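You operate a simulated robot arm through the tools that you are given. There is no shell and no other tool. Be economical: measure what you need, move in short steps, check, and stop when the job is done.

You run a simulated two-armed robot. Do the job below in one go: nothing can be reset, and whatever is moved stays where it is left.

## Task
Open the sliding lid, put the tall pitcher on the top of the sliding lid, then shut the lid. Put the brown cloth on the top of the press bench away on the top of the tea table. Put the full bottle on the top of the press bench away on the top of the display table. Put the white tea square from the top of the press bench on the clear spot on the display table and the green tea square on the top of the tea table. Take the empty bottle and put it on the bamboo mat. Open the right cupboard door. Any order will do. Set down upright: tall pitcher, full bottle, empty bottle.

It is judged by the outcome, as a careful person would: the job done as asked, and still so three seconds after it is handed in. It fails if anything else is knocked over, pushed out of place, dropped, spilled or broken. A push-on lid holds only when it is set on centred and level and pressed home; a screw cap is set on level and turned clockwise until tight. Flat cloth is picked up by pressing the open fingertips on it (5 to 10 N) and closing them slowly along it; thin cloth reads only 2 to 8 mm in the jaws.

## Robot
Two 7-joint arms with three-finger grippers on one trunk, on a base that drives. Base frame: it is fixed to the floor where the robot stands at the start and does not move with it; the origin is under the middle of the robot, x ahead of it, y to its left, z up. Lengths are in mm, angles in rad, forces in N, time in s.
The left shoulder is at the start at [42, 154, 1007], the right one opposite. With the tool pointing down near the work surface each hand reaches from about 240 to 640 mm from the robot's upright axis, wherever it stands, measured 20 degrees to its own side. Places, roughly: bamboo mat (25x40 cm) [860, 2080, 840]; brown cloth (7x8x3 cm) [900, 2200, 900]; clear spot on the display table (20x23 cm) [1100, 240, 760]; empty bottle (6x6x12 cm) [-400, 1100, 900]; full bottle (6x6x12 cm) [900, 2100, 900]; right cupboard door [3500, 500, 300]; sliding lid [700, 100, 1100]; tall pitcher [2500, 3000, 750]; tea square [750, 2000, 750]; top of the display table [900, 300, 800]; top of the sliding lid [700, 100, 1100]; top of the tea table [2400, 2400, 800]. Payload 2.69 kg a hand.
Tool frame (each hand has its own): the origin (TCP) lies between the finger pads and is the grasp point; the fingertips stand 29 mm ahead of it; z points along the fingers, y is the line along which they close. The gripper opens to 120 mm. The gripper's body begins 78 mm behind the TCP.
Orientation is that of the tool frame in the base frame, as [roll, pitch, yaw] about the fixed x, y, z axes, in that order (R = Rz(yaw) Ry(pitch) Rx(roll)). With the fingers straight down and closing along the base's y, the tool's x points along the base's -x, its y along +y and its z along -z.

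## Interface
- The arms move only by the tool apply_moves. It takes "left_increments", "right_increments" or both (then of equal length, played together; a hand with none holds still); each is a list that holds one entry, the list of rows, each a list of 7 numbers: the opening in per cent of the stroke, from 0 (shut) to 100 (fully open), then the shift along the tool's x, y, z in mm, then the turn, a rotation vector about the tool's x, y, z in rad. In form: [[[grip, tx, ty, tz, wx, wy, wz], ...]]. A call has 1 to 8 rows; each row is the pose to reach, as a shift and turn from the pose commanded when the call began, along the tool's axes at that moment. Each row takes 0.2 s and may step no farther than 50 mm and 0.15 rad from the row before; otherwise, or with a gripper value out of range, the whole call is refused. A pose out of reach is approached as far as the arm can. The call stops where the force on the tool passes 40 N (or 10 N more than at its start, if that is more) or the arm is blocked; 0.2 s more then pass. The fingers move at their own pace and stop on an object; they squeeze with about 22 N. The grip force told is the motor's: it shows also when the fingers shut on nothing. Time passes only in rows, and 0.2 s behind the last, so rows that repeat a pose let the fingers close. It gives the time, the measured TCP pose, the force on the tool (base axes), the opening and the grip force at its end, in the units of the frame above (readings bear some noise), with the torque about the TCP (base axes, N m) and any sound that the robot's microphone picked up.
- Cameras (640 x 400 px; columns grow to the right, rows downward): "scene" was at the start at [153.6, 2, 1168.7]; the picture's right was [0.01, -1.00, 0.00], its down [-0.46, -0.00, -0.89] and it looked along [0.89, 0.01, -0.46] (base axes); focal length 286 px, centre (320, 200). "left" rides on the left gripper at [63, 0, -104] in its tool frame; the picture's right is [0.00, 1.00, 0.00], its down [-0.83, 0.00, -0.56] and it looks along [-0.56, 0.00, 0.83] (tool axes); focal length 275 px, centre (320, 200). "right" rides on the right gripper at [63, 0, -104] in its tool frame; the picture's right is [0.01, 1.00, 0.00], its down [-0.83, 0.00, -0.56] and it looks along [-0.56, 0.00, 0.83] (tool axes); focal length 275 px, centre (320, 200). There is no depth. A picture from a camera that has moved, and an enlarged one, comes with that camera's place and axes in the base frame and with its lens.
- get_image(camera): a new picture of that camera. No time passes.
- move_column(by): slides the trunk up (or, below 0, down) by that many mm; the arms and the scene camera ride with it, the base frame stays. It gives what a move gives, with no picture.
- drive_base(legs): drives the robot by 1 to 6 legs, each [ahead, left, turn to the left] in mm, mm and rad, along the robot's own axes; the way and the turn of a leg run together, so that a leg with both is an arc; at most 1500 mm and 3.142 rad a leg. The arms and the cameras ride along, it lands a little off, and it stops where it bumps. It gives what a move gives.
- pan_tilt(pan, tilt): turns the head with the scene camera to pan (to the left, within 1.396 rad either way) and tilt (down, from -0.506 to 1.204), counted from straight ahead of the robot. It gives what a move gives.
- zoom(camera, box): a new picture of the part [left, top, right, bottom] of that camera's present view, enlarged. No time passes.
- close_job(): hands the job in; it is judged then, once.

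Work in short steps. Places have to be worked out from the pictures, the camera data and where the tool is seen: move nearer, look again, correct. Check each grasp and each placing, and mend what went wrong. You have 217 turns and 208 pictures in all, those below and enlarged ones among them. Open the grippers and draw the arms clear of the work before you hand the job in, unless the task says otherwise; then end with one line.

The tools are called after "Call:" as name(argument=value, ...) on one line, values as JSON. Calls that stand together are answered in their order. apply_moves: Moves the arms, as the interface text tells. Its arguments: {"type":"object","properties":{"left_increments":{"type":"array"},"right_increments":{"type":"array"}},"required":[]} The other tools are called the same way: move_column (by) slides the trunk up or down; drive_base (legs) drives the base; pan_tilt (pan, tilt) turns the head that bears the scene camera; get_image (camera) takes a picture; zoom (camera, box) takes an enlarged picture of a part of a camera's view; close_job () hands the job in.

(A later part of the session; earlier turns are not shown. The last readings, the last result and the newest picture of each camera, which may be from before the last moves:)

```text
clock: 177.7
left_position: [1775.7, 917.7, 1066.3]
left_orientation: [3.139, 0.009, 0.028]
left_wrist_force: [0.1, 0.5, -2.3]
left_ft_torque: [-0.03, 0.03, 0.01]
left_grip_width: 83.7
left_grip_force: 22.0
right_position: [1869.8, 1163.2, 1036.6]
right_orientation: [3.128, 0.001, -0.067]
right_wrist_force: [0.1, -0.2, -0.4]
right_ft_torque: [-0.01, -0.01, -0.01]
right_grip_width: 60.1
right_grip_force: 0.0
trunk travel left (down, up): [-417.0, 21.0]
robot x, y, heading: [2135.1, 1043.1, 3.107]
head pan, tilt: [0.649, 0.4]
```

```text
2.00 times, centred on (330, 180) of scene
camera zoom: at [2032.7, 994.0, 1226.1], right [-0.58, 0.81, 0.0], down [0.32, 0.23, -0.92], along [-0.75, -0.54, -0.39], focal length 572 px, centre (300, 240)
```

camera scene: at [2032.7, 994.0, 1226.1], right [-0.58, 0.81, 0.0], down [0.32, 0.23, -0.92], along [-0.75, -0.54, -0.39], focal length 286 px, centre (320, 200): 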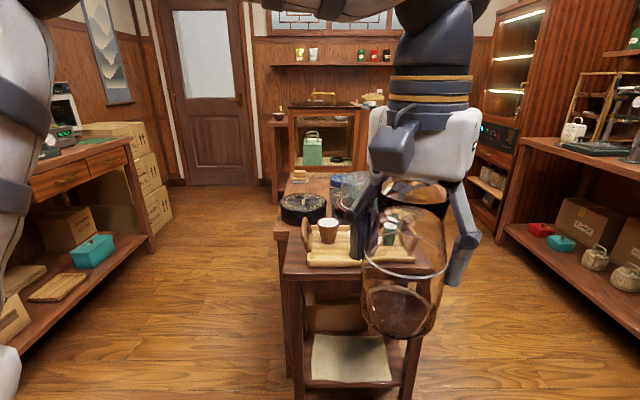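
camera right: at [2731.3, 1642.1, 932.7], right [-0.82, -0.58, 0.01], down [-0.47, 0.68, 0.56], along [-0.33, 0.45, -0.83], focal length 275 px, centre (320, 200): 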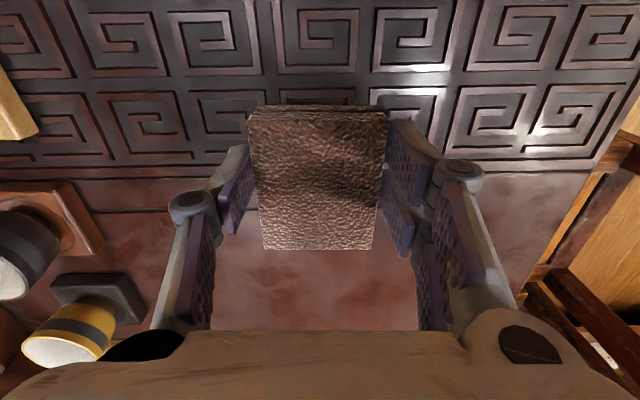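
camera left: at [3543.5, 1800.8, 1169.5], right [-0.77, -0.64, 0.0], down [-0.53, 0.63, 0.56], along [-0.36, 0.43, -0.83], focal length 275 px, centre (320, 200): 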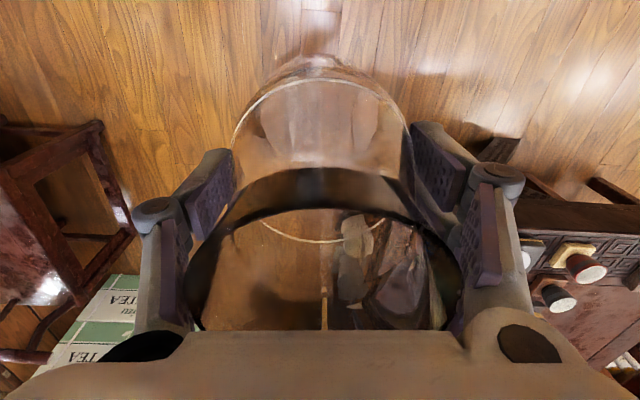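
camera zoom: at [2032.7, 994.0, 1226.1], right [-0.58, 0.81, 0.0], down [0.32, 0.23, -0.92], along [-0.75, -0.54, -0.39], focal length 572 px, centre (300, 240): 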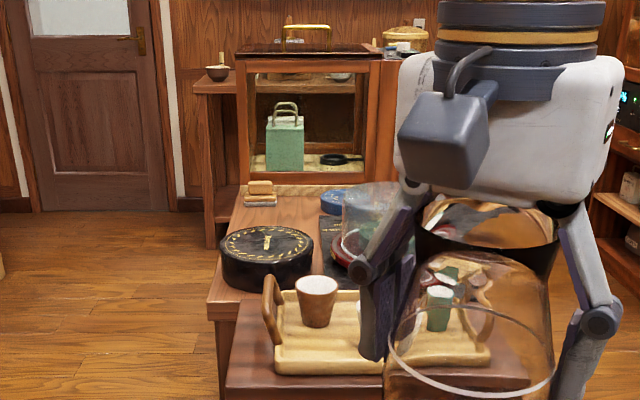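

The case with the sliding lid stands at the table's west end; the south aisle is open. I drive there around the table's east end.

Call:
drive_base(legs=[[0, 0, 1.28], [780, 0, 0], [0, 0, -0.3], [750, 0, 0], [0, 0, -1.2]])

Call:
pan_tilt(pan=0.0, tilt=0.4)

Call:
get_image(camera="scene")

```text
clock: 192.7
left_position: [1133.1, -415.5, 1066.1]
left_orientation: [3.138, 0.009, -0.109]
left_wrist_force: [-0.1, -0.2, -2.5]
left_ft_torque: [0.01, 0.02, 0.01]
left_grip_width: 83.5
left_grip_force: 21.6
right_position: [1258.8, -184.2, 1037.3]
right_orientation: [3.129, -0.001, -0.204]
right_wrist_force: [-0.2, -0.3, 0.4]
right_ft_torque: [-0.02, 0.02, 0.0]
right_grip_width: 60.0
right_grip_force: 0.1
trunk travel left (down, up): [-417.0, 21.0]
robot x, y, heading: [1508.7, -338.0, 2.978]
head pan, tilt: [0.649, 0.4]
```

```text
clock: 193.7
left_position: [1132.4, -414.9, 1066.5]
left_orientation: [3.139, 0.008, -0.108]
left_wrist_force: [0.2, 0.4, -3.5]
left_ft_torque: [0.05, 0.0, -0.03]
left_grip_width: 83.7
left_grip_force: 21.7
right_position: [1258.5, -183.7, 1037.3]
right_orientation: [3.128, 0.0, -0.204]
right_wrist_force: [0.4, -0.1, -0.6]
right_ft_torque: [-0.01, 0.03, 0.01]
right_grip_width: 60.1
right_grip_force: 0.0
trunk travel left (down, up): [-417.0, 21.0]
robot x, y, heading: [1511.0, -337.1, 2.973]
head pan, tilt: [0.0, 0.4]
```

```text
117 pictures are left
camera scene: at [1387.8, -316.7, 1226.1], right [0.16, 0.99, 0.0], down [0.38, -0.06, -0.92], along [-0.91, 0.15, -0.39], focal length 286 px, centre (320, 200)
```

scene: 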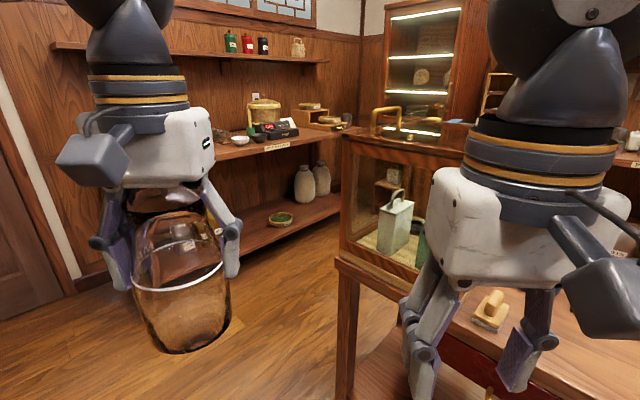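

Call:
zoom(camera="scene", box=[320, 90, 480, 190])

```text
4.00 times, centred on (400, 140) of scene
camera zoom: at [1387.8, -316.7, 1226.1], right [0.16, 0.99, 0.0], down [0.38, -0.06, -0.92], along [-0.91, 0.15, -0.39], focal length 1145 px, centre (0, 440)
```

zoom: 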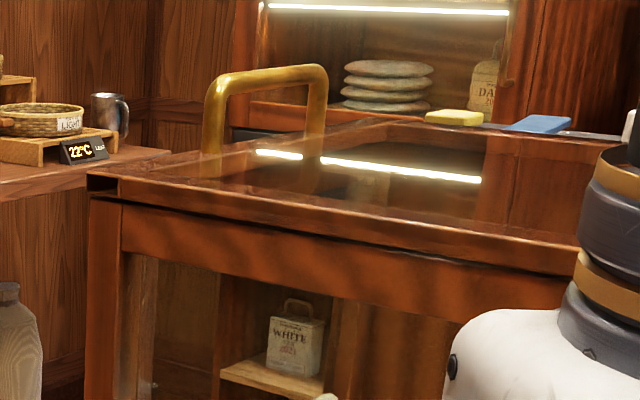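

The lid's handle is along its south-west edge; lid top ≈1100, so the pitcher must be held high. I test how high the left hand can hold it here.

Call:
move_column(by=21)

Call:
apply_moves(left_increments=[[[45, 0, 0, -30, 0, 0, 0], [45, 0, 0, -60, 0, 0, 0], [45, 0, 0, -90, 0, 0, 0], [45, 0, 0, -120, 0, 0, 0], [45, 0, 0, -150, 0, 0, 0]]])

```text
clock: 194.4
left_position: [1132.0, -414.2, 1085.3]
left_orientation: [3.138, 0.008, -0.11]
left_wrist_force: [-0.1, -0.5, -2.5]
left_ft_torque: [0.01, -0.03, -0.02]
left_grip_width: 84.0
left_grip_force: 21.7
right_position: [1257.3, -184.1, 1057.7]
right_orientation: [3.127, -0.001, -0.205]
right_wrist_force: [-0.8, 0.6, 0.5]
right_ft_torque: [0.02, -0.02, 0.01]
right_grip_width: 59.8
right_grip_force: 0.1
trunk travel left (down, up): [-438.0, 0.0]
robot x, y, heading: [1511.3, -338.1, 2.974]
head pan, tilt: [0.0, 0.4]
```

```text
clock: 195.6
left_position: [1133.3, -414.6, 1237.3]
left_orientation: [3.138, 0.007, -0.11]
left_wrist_force: [0.0, 0.5, -1.9]
left_ft_torque: [-0.04, 0.01, 0.02]
left_grip_width: 83.8
left_grip_force: 22.0
right_position: [1258.1, -184.8, 1057.9]
right_orientation: [3.128, -0.001, -0.205]
right_wrist_force: [0.1, -0.3, -1.4]
right_ft_torque: [-0.02, 0.0, 0.01]
right_grip_width: 59.9
right_grip_force: 0.0
trunk travel left (down, up): [-438.0, 0.0]
robot x, y, heading: [1507.7, -337.2, 2.974]
head pan, tilt: [0.0, 0.4]
```

It reaches 1237 at 386 mm. I test reaching 80 mm further out at that height.

Call:
apply_moves(left_increments=[[[45, -40, 0, 0, 0, 0, 0], [45, -80, 0, 0, 0, 0, 0], [45, -120, 0, 0, 0, 0, 0]]])

```text
clock: 196.4
left_position: [1079.7, -405.3, 1222.1]
left_orientation: [3.138, 0.009, -0.111]
left_wrist_force: [0.0, 1.3, -1.6]
left_ft_torque: [0.02, 0.02, 0.02]
left_grip_width: 84.1
left_grip_force: 22.2
left hand out of reach, approached as far as the arm can: row 1, 2, 3
right_position: [1257.3, -184.1, 1056.5]
right_orientation: [3.129, -0.002, -0.206]
right_wrist_force: [0.3, 1.0, 0.0]
right_ft_torque: [0.03, 0.0, -0.02]
right_grip_width: 60.1
right_grip_force: 0.0
trunk travel left (down, up): [-438.0, 0.0]
robot x, y, heading: [1509.1, -338.7, 2.978]
head pan, tilt: [0.0, 0.4]
```

Reach at that height is ≈440 mm from the axis, enough if I stand ~300 mm from the case. I retract the hand and drive to the case's south-west side.

Call:
apply_moves(left_increments=[[[45, 40, 0, 0, 0, 0, 0], [45, 80, 0, 0, 0, 0, 0], [45, 120, 0, 20, 0, 0, 0]]])

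Call:
drive_base(legs=[[0, 0, 0.55], [720, 0, 0], [0, 0, -0.5], [700, 0, 0], [0, 0, -2.37]])

Call:
pan_tilt(pan=0.0, tilt=0.3)

Call:
get_image(camera="scene")

```text
clock: 197.2
left_position: [1202.9, -417.5, 1202.7]
left_orientation: [3.139, 0.013, -0.11]
left_wrist_force: [0.2, -0.5, -3.8]
left_ft_torque: [-0.01, 0.07, -0.02]
left_grip_width: 83.8
left_grip_force: 22.1
right_position: [1259.8, -184.1, 1058.3]
right_orientation: [3.129, -0.001, -0.203]
right_wrist_force: [0.7, -0.3, -0.2]
right_ft_torque: [0.02, 0.01, 0.01]
right_grip_width: 60.2
right_grip_force: 0.1
trunk travel left (down, up): [-438.0, 0.0]
robot x, y, heading: [1509.4, -332.9, 2.98]
head pan, tilt: [0.0, 0.4]
```

```text
clock: 213.0
left_position: [304.0, -241.6, 1203.6]
left_orientation: [3.137, 0.008, -2.418]
left_wrist_force: [0.1, 0.1, -2.4]
left_ft_torque: [-0.01, 0.03, -0.02]
left_grip_width: 84.1
left_grip_force: 21.9
right_position: [438.5, -438.1, 1057.7]
right_orientation: [3.127, 0.001, -2.515]
right_wrist_force: [-0.6, -0.5, -0.3]
right_ft_torque: [-0.04, -0.02, -0.01]
right_grip_width: 60.2
right_grip_force: 0.1
trunk travel left (down, up): [-438.0, 0.0]
robot x, y, heading: [158.1, -523.3, 0.672]
head pan, tilt: [0.0, 0.4]
```

```text
clock: 213.7
left_position: [303.7, -240.3, 1202.0]
left_orientation: [3.138, 0.008, -2.42]
left_wrist_force: [0.8, 0.4, -2.0]
left_ft_torque: [0.02, 0.01, -0.02]
left_grip_width: 84.0
left_grip_force: 22.5
right_position: [439.7, -439.1, 1058.1]
right_orientation: [3.128, 0.0, -2.514]
right_wrist_force: [-0.3, 0.8, 0.4]
right_ft_torque: [0.01, -0.03, 0.02]
right_grip_width: 60.0
right_grip_force: 0.0
trunk travel left (down, up): [-438.0, 0.0]
robot x, y, heading: [153.7, -522.3, 0.665]
head pan, tilt: [0.0, 0.3]
```

```text
115 pictures are left
camera scene: at [229.7, -460.4, 1256.0], right [0.62, -0.79, 0.0], down [-0.23, -0.18, -0.96], along [0.75, 0.59, -0.3], focal length 286 px, centre (320, 200)
```

scene: 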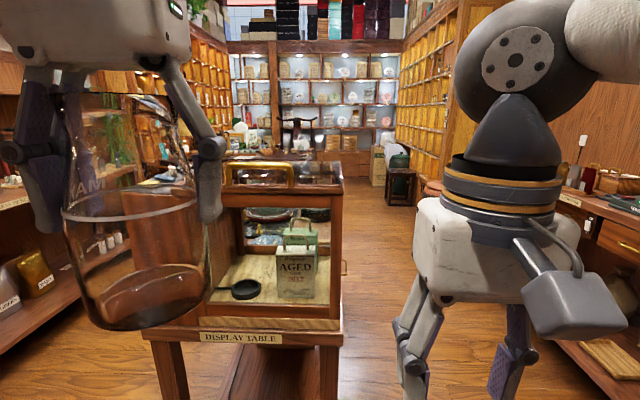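

The lid and handle are ahead-left. I shift left 120 mm, forward 200 mm, and look down on the lid.

Call:
drive_base(legs=[[200, 120, 0]])

Call:
pan_tilt(pan=-0.05, tilt=0.55)

Call:
get_image(camera="scene")

Call:
get_image(camera="right")

```text
clock: 215.4
left_position: [386.1, -22.7, 1202.2]
left_orientation: [3.138, 0.008, -2.418]
left_wrist_force: [0.2, 0.8, -2.2]
left_ft_torque: [-0.01, 0.03, 0.01]
left_grip_width: 83.8
left_grip_force: 21.5
right_position: [521.8, -220.9, 1057.7]
right_orientation: [3.127, 0.001, -2.509]
right_wrist_force: [-0.4, -0.1, -0.2]
right_ft_torque: [0.01, 0.0, 0.03]
right_grip_width: 59.9
right_grip_force: 0.2
trunk travel left (down, up): [-438.0, 0.0]
robot x, y, heading: [237.0, -299.4, 0.667]
head pan, tilt: [0.0, 0.3]
```

```text
clock: 216.2
left_position: [386.4, -23.6, 1201.9]
left_orientation: [3.137, 0.007, -2.418]
left_wrist_force: [0.1, 0.2, -2.2]
left_ft_torque: [-0.01, 0.0, 0.01]
left_grip_width: 84.1
left_grip_force: 21.7
right_position: [520.5, -221.7, 1058.5]
right_orientation: [3.127, 0.0, -2.51]
right_wrist_force: [0.3, 0.2, 0.8]
right_ft_torque: [0.0, -0.01, 0.02]
right_grip_width: 60.1
right_grip_force: 0.0
trunk travel left (down, up): [-438.0, 0.0]
robot x, y, heading: [239.7, -304.1, 0.671]
head pan, tilt: [-0.051, 0.55]
```

```text
114 pictures are left
camera scene: at [311.9, -249.8, 1233.1], right [0.58, -0.81, 0.0], down [-0.43, -0.3, -0.85], along [0.69, 0.49, -0.52], focal length 286 px, centre (320, 200)
```

scene: 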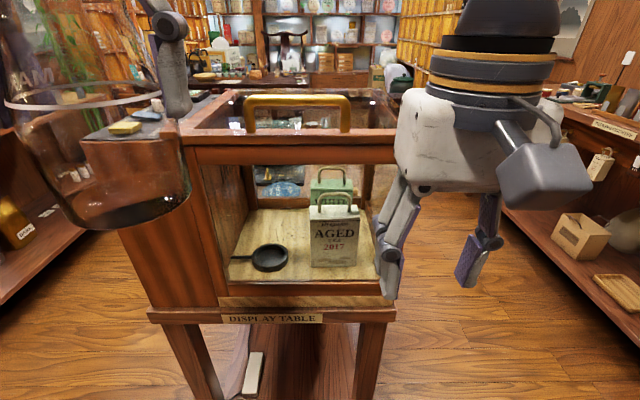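

```text
113 pictures are left
camera right: at [472.0, -259.1, 1162.2], right [-0.59, 0.8, 0.01], down [0.67, 0.49, 0.56], along [0.44, 0.34, -0.83], focal length 275 px, centre (320, 200)
```

right: 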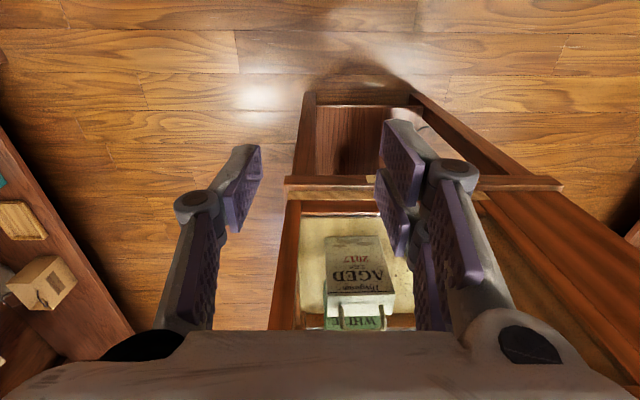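

Lid ≈280×340 mm, front edge centre [583,-5], handle mid [610,0], bar top ≈1149. I raise the pitcher 60 mm, lift the right hand, close its fingers, and drive 70 mm forward.

Call:
apply_moves(left_increments=[[[45, 0, 0, -30, 0, 0, 0], [45, 0, 0, -60, 0, 0, 0], [45, 0, 0, -60, 0, 0, 0], [45, 0, 0, -60, 0, 0, 0]]], right_increments=[[[0, 0, 0, -45, 0, 0, 0], [0, 0, 0, -90, 0, 0, 0], [0, 0, 20, -130, 0, 0, 0], [0, 0, 45, -165, 0, 0, 0]]])

Call:
drive_base(legs=[[70, 0, -0.03]])

Call:
get_image(camera="scene")

Call:
get_image(camera="right")

```text
clock: 217.2
left_position: [386.8, -25.5, 1262.8]
left_orientation: [3.137, 0.008, -2.417]
left_wrist_force: [0.4, -0.6, -2.5]
left_ft_torque: [0.0, 0.0, -0.02]
left_grip_width: 83.9
left_grip_force: 22.0
right_position: [496.3, -189.6, 1227.0]
right_orientation: [3.127, -0.001, -2.511]
right_wrist_force: [-0.2, -0.8, 0.1]
right_ft_torque: [-0.02, 0.01, 0.04]
right_grip_width: 0.1
right_grip_force: 22.6
trunk travel left (down, up): [-438.0, 0.0]
robot x, y, heading: [235.3, -300.8, 0.67]
head pan, tilt: [-0.051, 0.55]
```

```text
clock: 218.2
left_position: [451.5, 11.8, 1263.5]
left_orientation: [3.138, 0.009, -2.447]
left_wrist_force: [1.2, 0.1, -3.3]
left_ft_torque: [-0.01, 0.05, -0.01]
left_grip_width: 83.8
left_grip_force: 22.0
right_position: [555.7, -154.9, 1225.7]
right_orientation: [3.127, 0.001, -2.544]
right_wrist_force: [0.1, -0.3, -0.3]
right_ft_torque: [0.01, 0.06, -0.04]
right_grip_width: 0.0
right_grip_force: 21.5
trunk travel left (down, up): [-438.0, 0.0]
robot x, y, heading: [294.4, -262.9, 0.64]
head pan, tilt: [-0.051, 0.55]
```

```text
112 pictures are left
camera scene: at [369.2, -209.7, 1233.1], right [0.55, -0.83, 0.0], down [-0.44, -0.29, -0.85], along [0.71, 0.47, -0.52], focal length 286 px, centre (320, 200)
```

scene: 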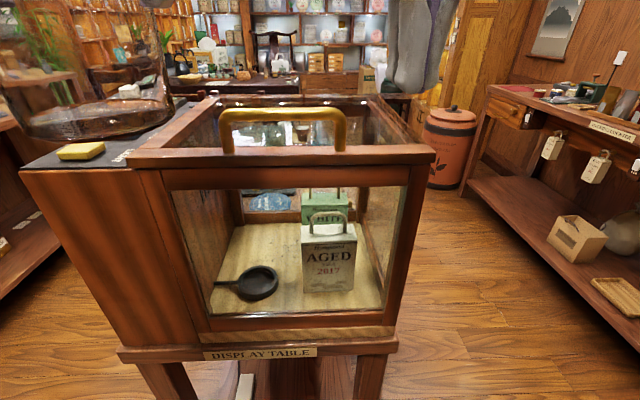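

```text
111 pictures are left
camera right: at [505.3, -191.2, 1329.8], right [-0.57, 0.82, 0.01], down [0.69, 0.47, 0.56], along [0.45, 0.33, -0.83], focal length 275 px, centre (320, 200)
```

right: 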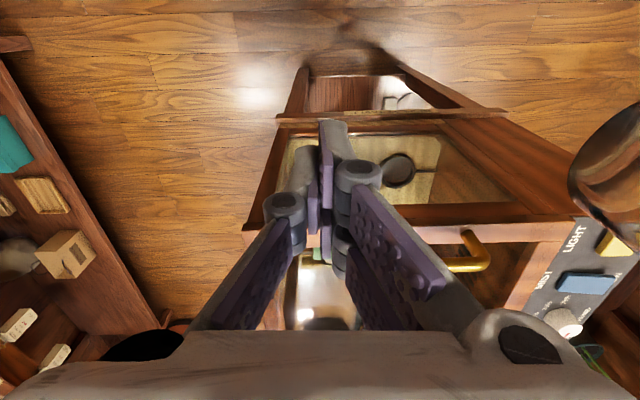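

Handle mid ≈[618,7], 421 mm ahead. I drive 40 mm closer and then bring the closed right fingers over and behind the handle bar.

Call:
drive_base(legs=[[40, 0, 0]])

Call:
apply_moves(right_increments=[[[0, 0, 33, 0, 0, 0, 0], [0, -20, 66, 0, 0, 0, 0], [0, -60, 66, 0, 0, 0, 0], [0, -100, 66, 0, 0, 0, 0], [0, -129, 66, 0, 0, 0, 0]]])

Call:
get_image(camera="scene")

Call:
get_image(camera="right")

```text
clock: 219.1
left_position: [484.3, 35.1, 1263.6]
left_orientation: [3.137, 0.012, -2.449]
left_wrist_force: [-0.1, 0.1, -2.6]
left_ft_torque: [-0.03, 0.0, -0.01]
left_grip_width: 84.0
left_grip_force: 22.3
right_position: [587.2, -130.9, 1226.1]
right_orientation: [3.127, 0.0, -2.542]
right_wrist_force: [0.5, 0.7, -0.7]
right_ft_torque: [-0.02, 0.03, -0.02]
right_grip_width: 0.2
right_grip_force: 22.6
trunk travel left (down, up): [-438.0, 0.0]
robot x, y, heading: [325.7, -237.0, 0.64]
head pan, tilt: [-0.051, 0.55]
```

```text
clock: 220.3
left_position: [484.0, 34.7, 1263.7]
left_orientation: [3.138, 0.009, -2.449]
left_wrist_force: [-0.1, 0.4, -1.7]
left_ft_torque: [0.02, 0.03, -0.01]
left_grip_width: 83.8
left_grip_force: 22.0
right_position: [621.0, -26.8, 1219.7]
right_orientation: [3.128, 0.0, -2.542]
right_wrist_force: [-1.2, -0.5, -0.4]
right_ft_torque: [0.02, -0.02, 0.0]
right_grip_width: 0.1
right_grip_force: 21.7
right hand out of reach, approached as far as the arm can: row 4, 5
trunk travel left (down, up): [-438.0, 0.0]
robot x, y, heading: [326.8, -237.8, 0.635]
head pan, tilt: [-0.051, 0.55]
```

```text
110 pictures are left
camera scene: at [400.6, -186.6, 1233.2], right [0.55, -0.83, 0.0], down [-0.43, -0.29, -0.85], along [0.71, 0.47, -0.52], focal length 286 px, centre (320, 200)
```

scene: 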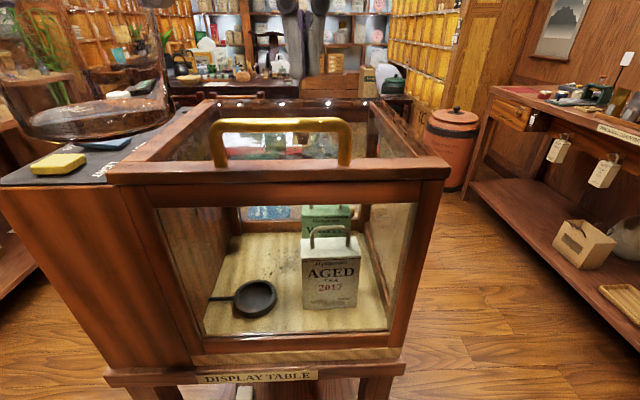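

```text
109 pictures are left
camera right: at [570.7, -63.0, 1324.0], right [-0.57, 0.82, 0.01], down [0.69, 0.47, 0.56], along [0.45, 0.33, -0.83], focal length 275 px, centre (320, 200)
```

right: 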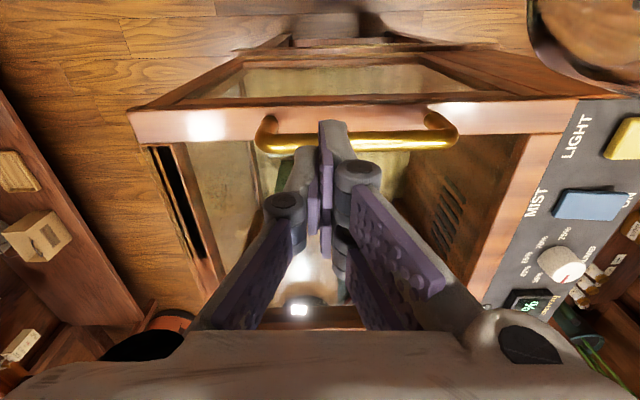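

The right hand can't get past the bar at this height from here. I pull it back slightly and drive 60 mm closer.

Call:
apply_moves(right_increments=[[[0, 30, 0, 0, 0, 0, 0], [0, 60, 0, 0, 0, 0, 0]]])

Call:
drive_base(legs=[[60, 0, 0]])

Call:
get_image(camera="right")

```text
clock: 220.9
left_position: [482.8, 33.1, 1263.6]
left_orientation: [3.138, 0.009, -2.449]
left_wrist_force: [-0.2, -0.7, -2.1]
left_ft_torque: [-0.02, -0.05, 0.0]
left_grip_width: 83.7
left_grip_force: 22.4
right_position: [572.1, -59.9, 1217.5]
right_orientation: [3.126, 0.0, -2.543]
right_wrist_force: [-0.6, 0.3, 0.0]
right_ft_torque: [0.04, -0.05, 0.0]
right_grip_width: 0.1
right_grip_force: 21.6
trunk travel left (down, up): [-438.0, 0.0]
robot x, y, heading: [322.7, -234.8, 0.64]
head pan, tilt: [-0.051, 0.55]
```

```text
clock: 221.8
left_position: [532.1, 69.7, 1263.3]
left_orientation: [3.135, 0.009, -2.451]
left_wrist_force: [0.4, 0.9, -3.1]
left_ft_torque: [-0.02, 0.01, -0.02]
left_grip_width: 84.0
left_grip_force: 21.9
right_position: [621.0, -25.4, 1217.8]
right_orientation: [3.128, 0.001, -2.544]
right_wrist_force: [0.1, 0.6, 0.1]
right_ft_torque: [0.01, 0.03, -0.01]
right_grip_width: 0.0
right_grip_force: 21.8
trunk travel left (down, up): [-438.0, 0.0]
robot x, y, heading: [373.9, -202.6, 0.632]
head pan, tilt: [-0.051, 0.55]
```

```text
108 pictures are left
camera right: at [570.6, -60.8, 1321.8], right [-0.57, 0.82, 0.01], down [0.69, 0.46, 0.56], along [0.45, 0.32, -0.83], focal length 275 px, centre (320, 200)
```

right: 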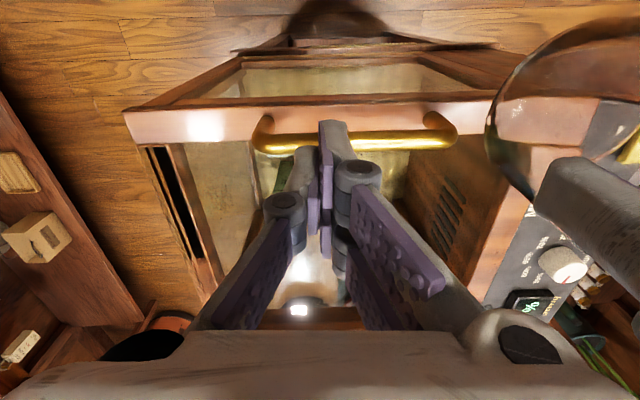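

The tips are ~13 mm short of the bar. I move 40 mm ahead over it, then lower behind it.

Call:
apply_moves(right_increments=[[[0, -20, 0, 0, 0, 0, 0], [0, -42, 0, 0, 0, 0, 0], [0, -42, 0, 30, 0, 0, 0], [0, -42, 0, 55, 0, 0, 0], [0, -42, 0, 66, 0, 0, 0]]])

Call:
get_image(camera="right")

Call:
get_image(camera="scene")

```text
clock: 223.0
left_position: [530.1, 69.7, 1263.2]
left_orientation: [3.138, 0.009, -2.45]
left_wrist_force: [0.9, 0.2, -2.0]
left_ft_torque: [-0.02, 0.03, 0.01]
left_grip_width: 83.6
left_grip_force: 21.7
right_position: [655.0, 0.1, 1150.4]
right_orientation: [3.129, 0.0, -2.541]
right_wrist_force: [0.2, 0.0, 0.6]
right_ft_torque: [0.01, 0.01, 0.0]
right_grip_width: 0.1
right_grip_force: 21.6
trunk travel left (down, up): [-438.0, 0.0]
robot x, y, heading: [370.1, -203.1, 0.636]
head pan, tilt: [-0.051, 0.55]
```

```text
107 pictures are left
camera right: at [604.3, -36.8, 1254.7], right [-0.57, 0.82, 0.01], down [0.69, 0.46, 0.56], along [0.45, 0.33, -0.83], focal length 275 px, centre (320, 200)
```

right: 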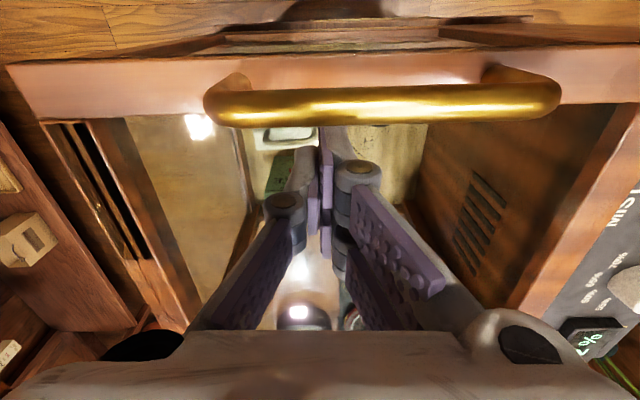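

```text
106 pictures are left
camera scene: at [447.6, -151.5, 1233.3], right [0.55, -0.83, 0.0], down [-0.43, -0.29, -0.85], along [0.71, 0.47, -0.52], focal length 286 px, centre (320, 200)
```

scene: 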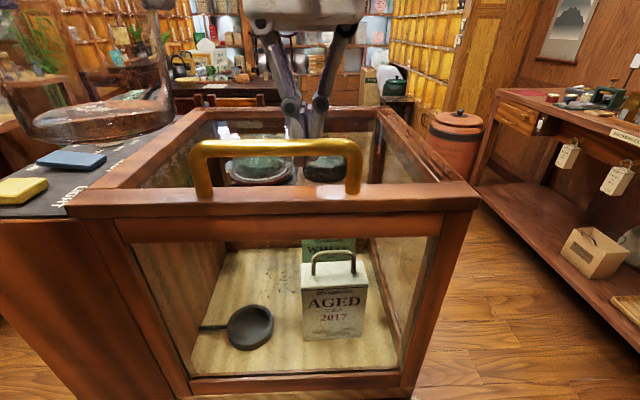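

Fingers are behind the bar. I pull gently toward the robot and read the force.

Call:
apply_moves(right_increments=[[[0, 10, 0, 0, 0, 0, 0], [0, 20, 0, 0, 0, 0, 0], [0, 30, 0, 0, 0, 0, 0], [0, 40, 0, 0, 0, 0, 0], [0, 50, 0, 0, 0, 0, 0]]])

Call:
get_image(camera="scene")

```text
clock: 224.2
left_position: [530.9, 69.4, 1261.7]
left_orientation: [3.137, 0.01, -2.45]
left_wrist_force: [0.1, -0.1, -2.4]
left_ft_torque: [0.02, 0.0, 0.04]
left_grip_width: 83.8
left_grip_force: 22.1
right_position: [613.7, -30.8, 1150.8]
right_orientation: [3.127, 0.0, -2.545]
right_wrist_force: [0.7, 0.0, 0.9]
right_ft_torque: [-0.01, -0.02, 0.04]
right_grip_width: 0.0
right_grip_force: 21.4
trunk travel left (down, up): [-438.0, 0.0]
robot x, y, heading: [374.8, -197.2, 0.636]
head pan, tilt: [-0.051, 0.55]
```

```text
105 pictures are left
camera scene: at [447.9, -151.6, 1233.1], right [0.55, -0.83, 0.0], down [-0.44, -0.29, -0.85], along [0.71, 0.47, -0.52], focal length 286 px, centre (320, 200)
```

scene: 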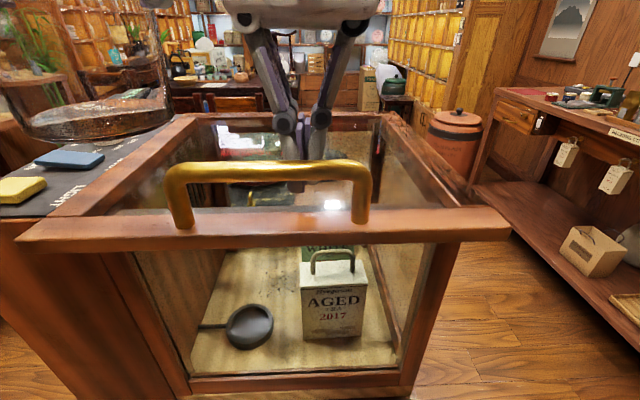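

The lid slides easily. I pull further by backing the base 130 mm with the finger still hooked.

Call:
drive_base(legs=[[-130, 0, 0]])

Call:
get_image(camera="scene")

```text
clock: 225.5
left_position: [425.1, -8.8, 1262.4]
left_orientation: [3.136, 0.008, -2.451]
left_wrist_force: [0.3, 0.1, -2.1]
left_ft_torque: [0.03, -0.04, 0.0]
left_grip_width: 83.8
left_grip_force: 22.4
right_position: [508.6, -107.4, 1152.3]
right_orientation: [3.128, -0.003, -2.544]
right_wrist_force: [-0.2, -0.5, 0.1]
right_ft_torque: [-0.03, -0.04, -0.03]
right_grip_width: 0.0
right_grip_force: 21.7
trunk travel left (down, up): [-438.0, 0.0]
robot x, y, heading: [266.5, -280.5, 0.637]
head pan, tilt: [-0.051, 0.55]
```

```text
104 pictures are left
camera scene: at [342.6, -229.2, 1233.0], right [0.55, -0.83, 0.0], down [-0.44, -0.29, -0.85], along [0.71, 0.47, -0.52], focal length 286 px, centre (320, 200)
```

scene: 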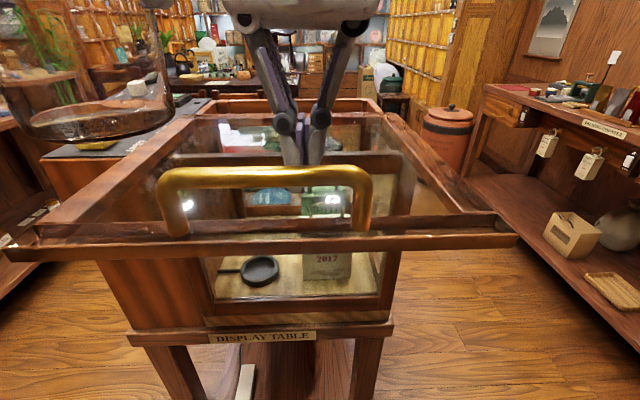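

The lid is open ~155 mm. Now I bring the pitcher over the glass, behind the handle (110 mm ahead), and lower partway.

Call:
apply_moves(left_increments=[[[45, -30, -8, 0, 0, 0, 0], [45, -60, -16, 5, 0, 0, 0], [45, -90, -22, 15, 0, 0, 0], [45, -110, -25, 25, 0, 0, 0], [45, -110, -25, 45, 0, 0, 0]]])

Call:
get_image(camera="scene")

Call:
get_image(camera="left")

```text
clock: 226.7
left_position: [528.8, 40.9, 1220.8]
left_orientation: [3.137, 0.009, -2.453]
left_wrist_force: [-0.3, -0.3, -1.1]
left_ft_torque: [0.02, -0.03, 0.0]
left_grip_width: 83.9
left_grip_force: 21.7
left hand out of reach, approached as far as the arm can: row 3, 4
right_position: [508.5, -108.0, 1151.3]
right_orientation: [3.129, -0.001, -2.545]
right_wrist_force: [-1.0, -1.2, 0.9]
right_ft_torque: [0.02, -0.09, 0.03]
right_grip_width: 0.2
right_grip_force: 22.3
trunk travel left (down, up): [-438.0, 0.0]
robot x, y, heading: [266.2, -282.9, 0.633]
head pan, tilt: [-0.051, 0.55]
```

```text
103 pictures are left
camera scene: at [342.5, -229.5, 1233.1], right [0.55, -0.83, 0.0], down [-0.44, -0.29, -0.85], along [0.71, 0.47, -0.52], focal length 286 px, centre (320, 200)
```

scene: 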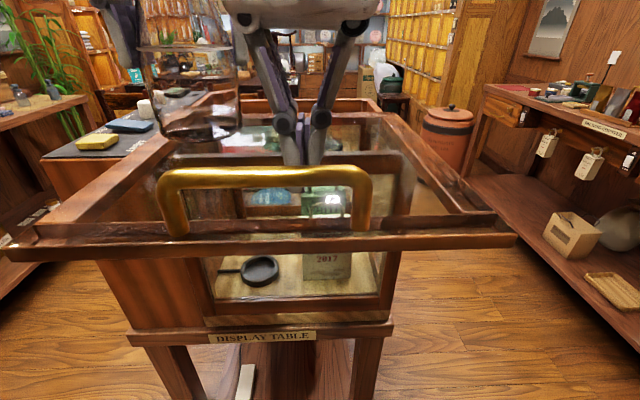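

```text
102 pictures are left
camera left: at [480.8, 0.7, 1325.0], right [-0.63, 0.77, 0.0], down [0.64, 0.52, 0.56], along [0.43, 0.36, -0.83], focal length 275 px, centre (320, 200)
```

left: 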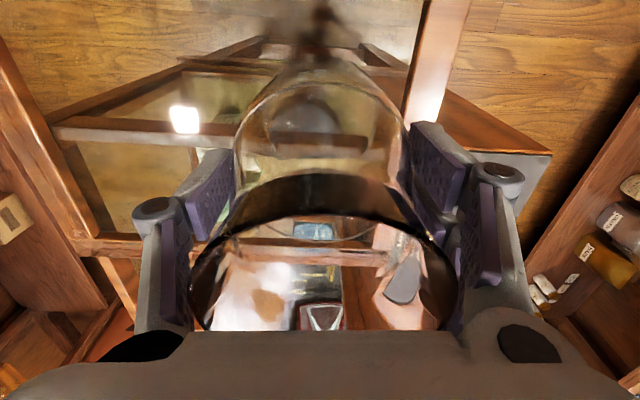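

The pitcher's foot is clear of the frame. I lower slowly to contact.

Call:
apply_moves(left_increments=[[[45, 0, 0, 10, 0, 0, 0], [45, 0, 0, 16, 0, 0, 0], [45, 0, 0, 20, 0, 0, 0], [45, 0, 0, 23, 0, 0, 0]]])

```text
clock: 227.7
left_position: [527.0, 42.3, 1197.4]
left_orientation: [3.138, 0.008, -2.452]
left_wrist_force: [0.0, -0.4, -2.0]
left_ft_torque: [-0.01, -0.01, 0.0]
left_grip_width: 83.8
left_grip_force: 22.6
right_position: [509.4, -105.8, 1151.0]
right_orientation: [3.126, 0.0, -2.545]
right_wrist_force: [-0.4, 1.1, 0.4]
right_ft_torque: [0.01, 0.0, -0.02]
right_grip_width: 0.0
right_grip_force: 22.2
trunk travel left (down, up): [-438.0, 0.0]
robot x, y, heading: [269.6, -278.8, 0.632]
head pan, tilt: [-0.051, 0.55]
```

Call:
apply_moves(left_increments=[[[45, 0, 0, 3, 0, 0, 0], [45, 0, 0, 6, 0, 0, 0], [45, 0, 0, 9, 0, 0, 0], [45, 0, 0, 12, 0, 0, 0]]])

Call:
zoom(camera="scene", box=[100, 40, 300, 180])

```text
clock: 228.6
left_position: [525.9, 40.8, 1193.8]
left_orientation: [3.141, 0.026, -2.45]
left_wrist_force: [-1.2, -1.7, 31.7]
left_ft_torque: [-0.87, 0.82, -0.06]
left_grip_width: 84.3
left_grip_force: 22.3
right_position: [508.0, -108.3, 1152.4]
right_orientation: [3.129, 0.002, -2.544]
right_wrist_force: [0.7, -0.1, 0.7]
right_ft_torque: [-0.02, 0.0, 0.01]
right_grip_width: 0.0
right_grip_force: 22.3
trunk travel left (down, up): [-438.0, 0.0]
robot x, y, heading: [266.5, -280.7, 0.64]
head pan, tilt: [-0.051, 0.55]
stopped in row 4 (left hand): the force on the tool passed its limit at 44 N (the readings are from after the stop); the commanded pose is now the measured one
```

```text
2.86 times, centred on (200, 110) of scene
camera zoom: at [341.7, -230.6, 1233.4], right [0.55, -0.83, 0.0], down [-0.44, -0.29, -0.85], along [0.71, 0.47, -0.52], focal length 818 px, centre (663, 457)
```

zoom: 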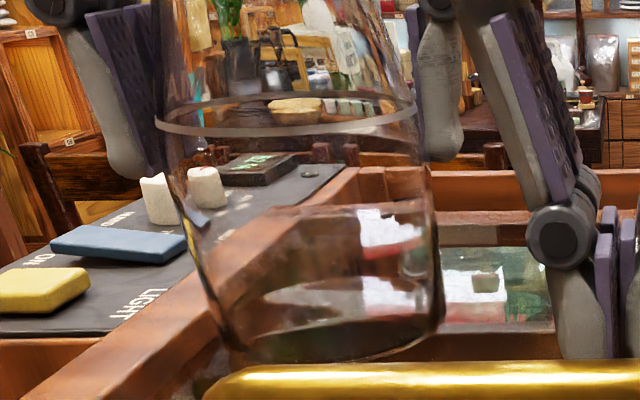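

Contact at ≈1194 (lid ≈1104). I ease off 2.5 mm and open slowly a little.

Call:
apply_moves(left_increments=[[[45, 0, 0, -2, 0, -0.015, 0], [55, 0, 0, -2.5, 0, -0.018, 0], [75, 0, 0, -2.5, 0, -0.018, 0], [80, 0, 0, -2.5, 0, -0.018, 0]]])

Call:
zoom(camera="scene", box=[100, 40, 300, 180])

Call:
get_image(camera="left")

```text
clock: 229.6
left_position: [526.3, 43.7, 1190.7]
left_orientation: [3.138, 0.03, -2.451]
left_wrist_force: [0.3, -0.4, -0.2]
left_ft_torque: [0.05, 0.03, -0.01]
left_grip_width: 96.3
left_grip_force: 0.4
right_position: [509.2, -107.4, 1150.6]
right_orientation: [3.126, -0.003, -2.545]
right_wrist_force: [0.4, -0.3, 0.7]
right_ft_torque: [-0.01, 0.01, 0.01]
right_grip_width: 0.0
right_grip_force: 21.6
trunk travel left (down, up): [-438.0, 0.0]
robot x, y, heading: [269.0, -280.3, 0.638]
head pan, tilt: [-0.051, 0.55]
```

```text
2.86 times, centred on (200, 110) of scene
camera zoom: at [343.4, -228.8, 1232.8], right [0.55, -0.83, 0.0], down [-0.44, -0.29, -0.85], along [0.71, 0.47, -0.52], focal length 818 px, centre (663, 457)
```

zoom: 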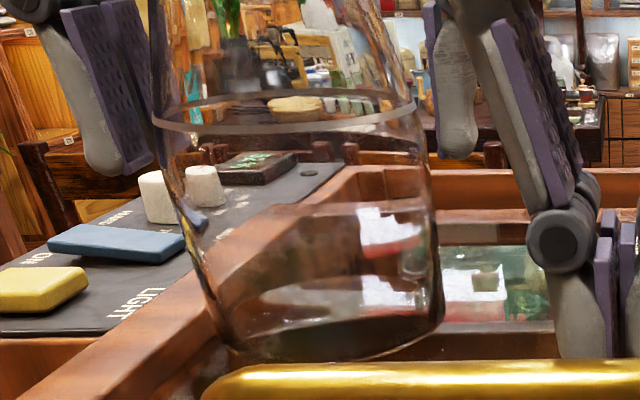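

```text
99 pictures are left
camera left: at [476.4, 1.8, 1292.8], right [-0.63, 0.77, 0.0], down [0.63, 0.51, 0.58], along [0.45, 0.37, -0.81], focal length 275 px, centre (320, 200)
```

left: 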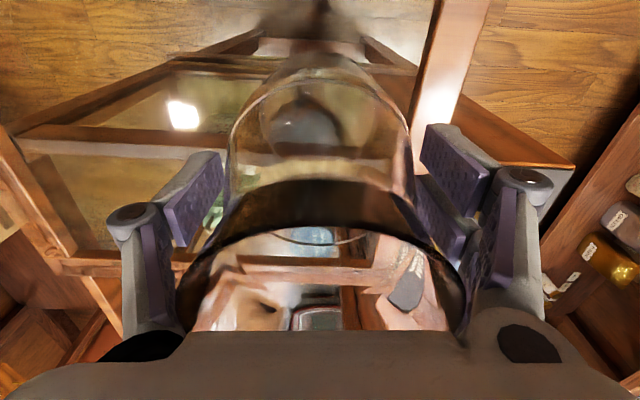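

It stands upright and free. I raise the left hand clear.

Call:
apply_moves(left_increments=[[[90, 0, 0, -20, 0, 0, 0], [90, 0, 0, -50, 0, 0, 0], [90, 0, 0, -85, 0, 0, 0], [90, 10, 0, -110, 0, 0, 0], [90, 40, 0, -120, 0, 0, 0]]])

Call:
get_image(camera="scene")

Call:
get_image(camera="left")

```text
clock: 230.8
left_position: [505.9, 20.1, 1253.9]
left_orientation: [-3.14, 0.045, -2.45]
left_wrist_force: [0.9, 1.0, 0.9]
left_ft_torque: [-0.01, 0.03, 0.02]
left_grip_width: 108.0
left_grip_force: 0.0
left hand out of reach, approached as far as the arm can: row 2, 3, 4, 5
right_position: [507.6, -107.3, 1152.1]
right_orientation: [3.127, 0.002, -2.545]
right_wrist_force: [-0.2, 0.0, 0.1]
right_ft_torque: [-0.03, -0.02, -0.01]
right_grip_width: 0.0
right_grip_force: 22.3
trunk travel left (down, up): [-438.0, 0.0]
robot x, y, heading: [268.5, -282.1, 0.639]
head pan, tilt: [-0.051, 0.55]
```

```text
98 pictures are left
camera scene: at [342.2, -229.7, 1233.3], right [0.55, -0.83, 0.0], down [-0.44, -0.29, -0.85], along [0.71, 0.47, -0.52], focal length 286 px, centre (320, 200)
```

scene: 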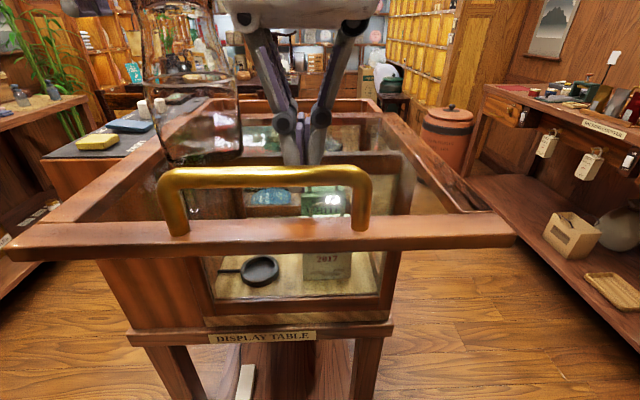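

```text
97 pictures are left
camera left: at [454.1, -21.7, 1354.9], right [-0.63, 0.77, 0.0], down [0.62, 0.51, 0.59], along [0.46, 0.37, -0.81], focal length 275 px, centre (320, 200)
```

left: 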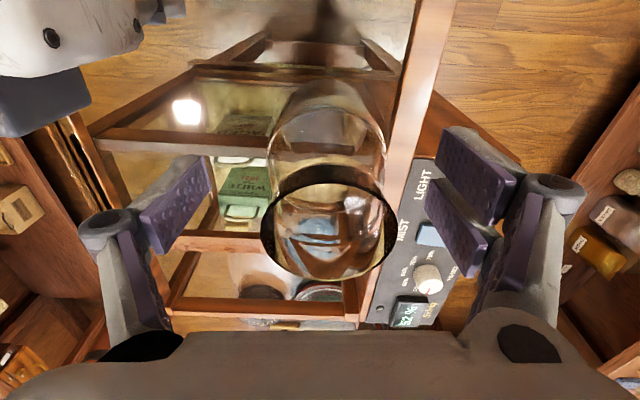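

The hand is limited in height but the fingers straddle freely; I draw it straight back out toward the robot.

Call:
apply_moves(left_increments=[[[95, 40, 0, 0, 0, 0, 0], [95, 80, 0, 0, 0, 0, 0], [95, 120, 0, 0, 0, 0, 0], [95, 150, 10, 0, 0, 0, 0]]])

Call:
get_image(camera="scene")

```text
clock: 231.3
left_position: [466.3, -4.5, 1252.5]
left_orientation: [-3.139, 0.05, -2.42]
left_wrist_force: [5.2, 7.6, 2.3]
left_ft_torque: [-0.37, 0.16, 0.54]
left_grip_width: 114.5
left_grip_force: 0.1
right_position: [503.6, -109.3, 1152.1]
right_orientation: [3.134, -0.011, -2.527]
right_wrist_force: [-6.0, -6.6, -1.8]
right_ft_torque: [0.81, -0.82, 0.29]
right_grip_width: 0.0
right_grip_force: 22.4
trunk travel left (down, up): [-438.0, 0.0]
robot x, y, heading: [265.9, -282.8, 0.637]
head pan, tilt: [-0.051, 0.55]
stopped in row 2 (right hand): the force on the tool passed its limit at 78 N (the readings are from after the stop); the commanded pose is now the measured one
```

```text
96 pictures are left
camera scene: at [342.4, -228.3, 1233.2], right [0.55, -0.83, 0.0], down [-0.43, -0.29, -0.85], along [0.71, 0.47, -0.52], focal length 286 px, centre (320, 200)
```

scene: 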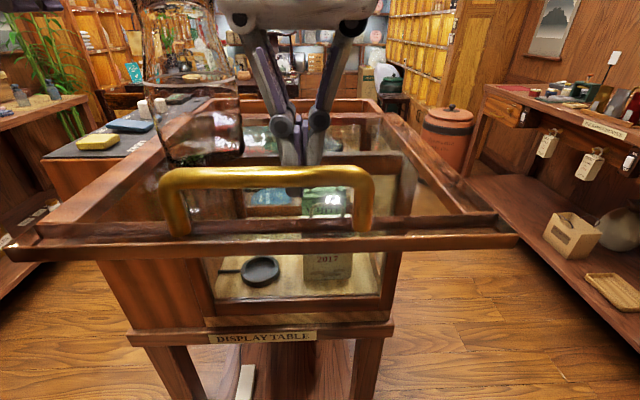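

The two hands touched; the pitcher is unaffected, and the left fingers are now clear in front of it. I shift the left hand left, away from the right hand.

Call:
apply_moves(left_increments=[[[95, 5, 30, 0, 0, 0, 0], [60, 15, 60, 0, 0, 0, 0], [40, 40, 90, 0, 0, 0, 0], [40, 70, 110, 0, 0, 0, 0]]])

Call:
get_image(camera="scene")

Call:
get_image(camera="right")

```text
clock: 232.3
left_position: [350.9, 28.2, 1231.8]
left_orientation: [-3.137, 0.05, -2.421]
left_wrist_force: [-0.4, -0.3, 0.3]
left_ft_torque: [0.02, 0.0, -0.01]
left_grip_width: 48.0
left_grip_force: 0.2
left hand out of reach, approached as far as the arm can: row 4
right_position: [503.2, -109.0, 1151.5]
right_orientation: [3.129, -0.009, -2.53]
right_wrist_force: [0.5, 1.4, 0.3]
right_ft_torque: [0.01, -0.01, 0.01]
right_grip_width: 0.0
right_grip_force: 21.7
trunk travel left (down, up): [-438.0, 0.0]
robot x, y, heading: [271.4, -281.9, 0.637]
head pan, tilt: [-0.051, 0.55]
```

```text
95 pictures are left
camera scene: at [342.5, -229.2, 1233.1], right [0.55, -0.83, 0.0], down [-0.44, -0.29, -0.85], along [0.71, 0.47, -0.52], focal length 286 px, centre (320, 200)
```

scene: 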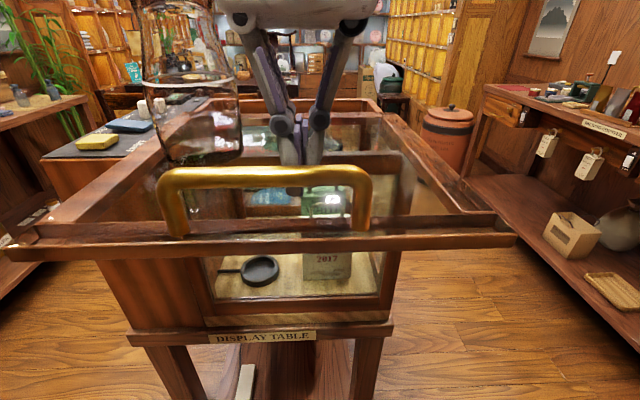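

```text
94 pictures are left
camera right: at [454.1, -144.9, 1256.4], right [-0.58, 0.82, 0.01], down [0.68, 0.48, 0.55], along [0.44, 0.32, -0.84], focal length 275 px, centre (320, 200)
```

right: 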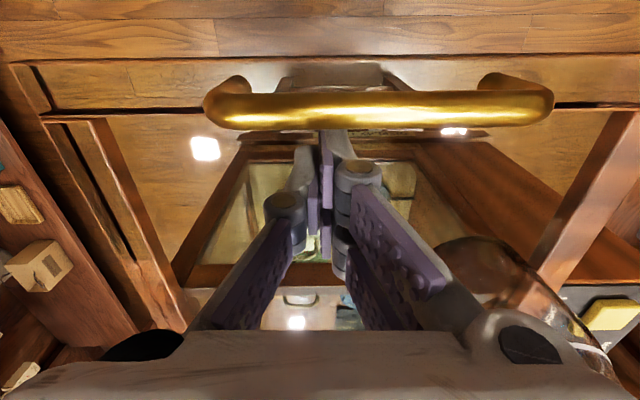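

Now to shut it: I raise the right fingers over the bar, back the base 100 mm, and lower them in front of the bar.

Call:
apply_moves(right_increments=[[[0, -4, 0, 0, 0, 0, 0], [0, -4, 0, -30, 0, 0, 0], [0, -4, 0, -60, 0, 0, 0], [0, -4, 0, -80, 0, 0, 0]]])

Call:
drive_base(legs=[[-110, 0, 0]])

Call:
get_image(camera="right")

```text
clock: 233.3
left_position: [353.0, 27.6, 1232.4]
left_orientation: [-3.139, 0.048, -2.421]
left_wrist_force: [-0.4, 0.2, -0.3]
left_ft_torque: [-0.03, 0.0, 0.0]
left_grip_width: 47.9
left_grip_force: 0.1
right_position: [509.1, -106.8, 1233.9]
right_orientation: [3.131, -0.01, -2.529]
right_wrist_force: [1.2, 0.3, 0.9]
right_ft_torque: [0.0, -0.02, -0.04]
right_grip_width: 0.3
right_grip_force: 21.5
trunk travel left (down, up): [-438.0, 0.0]
robot x, y, heading: [273.2, -284.3, 0.637]
head pan, tilt: [-0.051, 0.55]
```

```text
clock: 234.5
left_position: [263.4, -36.2, 1233.4]
left_orientation: [-3.138, 0.047, -2.42]
left_wrist_force: [-0.3, 0.1, 0.5]
left_ft_torque: [0.0, 0.0, -0.02]
left_grip_width: 48.2
left_grip_force: 0.0
right_position: [420.1, -172.1, 1233.8]
right_orientation: [3.13, -0.009, -2.527]
right_wrist_force: [-0.6, 0.6, 0.4]
right_ft_torque: [0.02, -0.01, -0.01]
right_grip_width: 0.0
right_grip_force: 21.9
trunk travel left (down, up): [-438.0, 0.0]
robot x, y, heading: [180.9, -345.8, 0.634]
head pan, tilt: [-0.051, 0.55]
```

```text
93 pictures are left
camera right: at [371.1, -207.9, 1338.4], right [-0.58, 0.82, 0.01], down [0.69, 0.48, 0.55], along [0.44, 0.32, -0.84], focal length 275 px, centre (320, 200)
```

right: 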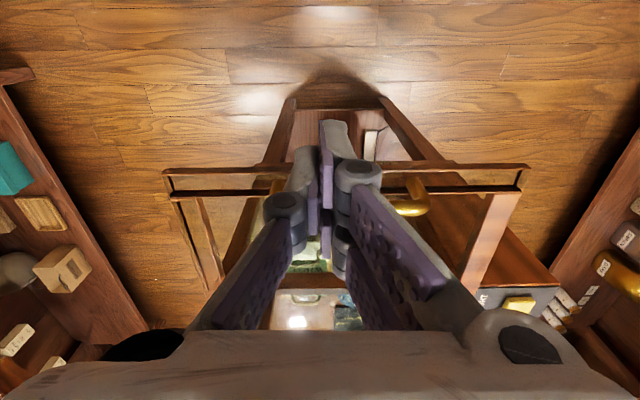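

The bar is ~60 mm ahead of the fingers. I lower them and push forward gently.

Call:
apply_moves(right_increments=[[[0, 0, 0, 40, 0, 0, 0], [0, 0, 0, 82, 0, 0, 0], [0, -20, 0, 82, 0, 0, 0], [0, -40, 0, 82, 0, 0, 0], [0, -52, 0, 82, 0, 0, 0], [0, -60, 0, 82, 0, 0, 0]]])

Call:
get_image(camera="scene")

```text
clock: 235.9
left_position: [264.3, -38.1, 1233.7]
left_orientation: [-3.139, 0.047, -2.422]
left_wrist_force: [0.1, -0.3, -0.2]
left_ft_torque: [-0.04, -0.02, 0.0]
left_grip_width: 48.0
left_grip_force: 0.0
right_position: [468.5, -139.6, 1152.8]
right_orientation: [3.129, -0.009, -2.531]
right_wrist_force: [-0.9, -0.3, -0.4]
right_ft_torque: [-0.01, 0.0, 0.01]
right_grip_width: 0.0
right_grip_force: 21.5
trunk travel left (down, up): [-438.0, 0.0]
robot x, y, heading: [180.2, -346.8, 0.637]
head pan, tilt: [-0.051, 0.55]
```

```text
92 pictures are left
camera scene: at [254.8, -294.2, 1233.1], right [0.55, -0.83, 0.0], down [-0.44, -0.29, -0.85], along [0.71, 0.47, -0.52], focal length 286 px, centre (320, 200)
```

scene: 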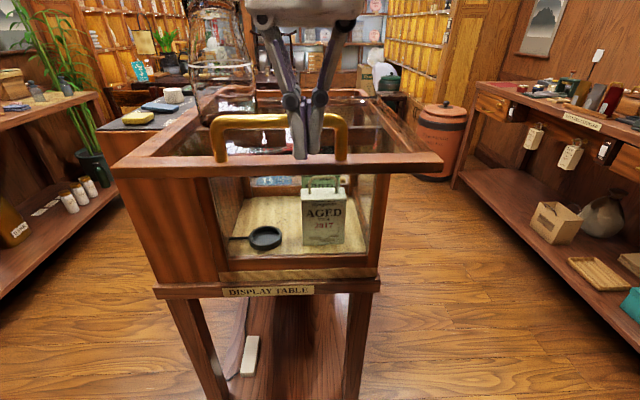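

Fingers are at the bar. I push slowly with the arm so the pitcher stays steady.

Call:
apply_moves(right_increments=[[[0, -8, 0, 0, 0, 0, 0], [0, -16, 0, 0, 0, 0, 0], [0, -24, 0, 0, 0, 0, 0], [0, -32, 0, 0, 0, 0, 0], [0, -40, 0, 0, 0, 0, 0], [0, -48, 0, 0, 0, 0, 0], [0, -56, 0, 0, 0, 0, 0], [0, -64, 0, 0, 0, 0, 0]]])

Call:
get_image(camera="scene")

```text
clock: 237.7
left_position: [263.1, -36.0, 1233.4]
left_orientation: [-3.138, 0.048, -2.419]
left_wrist_force: [-0.4, 0.7, 0.0]
left_ft_torque: [-0.05, 0.01, 0.03]
left_grip_width: 48.2
left_grip_force: 0.1
right_position: [520.4, -102.7, 1150.2]
right_orientation: [3.13, -0.009, -2.531]
right_wrist_force: [-0.2, 0.2, 0.1]
right_ft_torque: [-0.02, -0.02, 0.01]
right_grip_width: 0.0
right_grip_force: 22.0
trunk travel left (down, up): [-438.0, 0.0]
robot x, y, heading: [181.8, -345.4, 0.632]
head pan, tilt: [-0.051, 0.55]
```

```text
91 pictures are left
camera scene: at [254.8, -294.1, 1233.1], right [0.55, -0.83, 0.0], down [-0.44, -0.29, -0.85], along [0.71, 0.47, -0.52], focal length 286 px, centre (320, 200)
```

scene: 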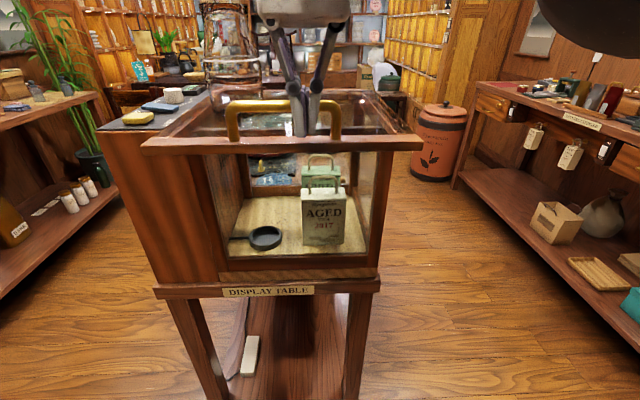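

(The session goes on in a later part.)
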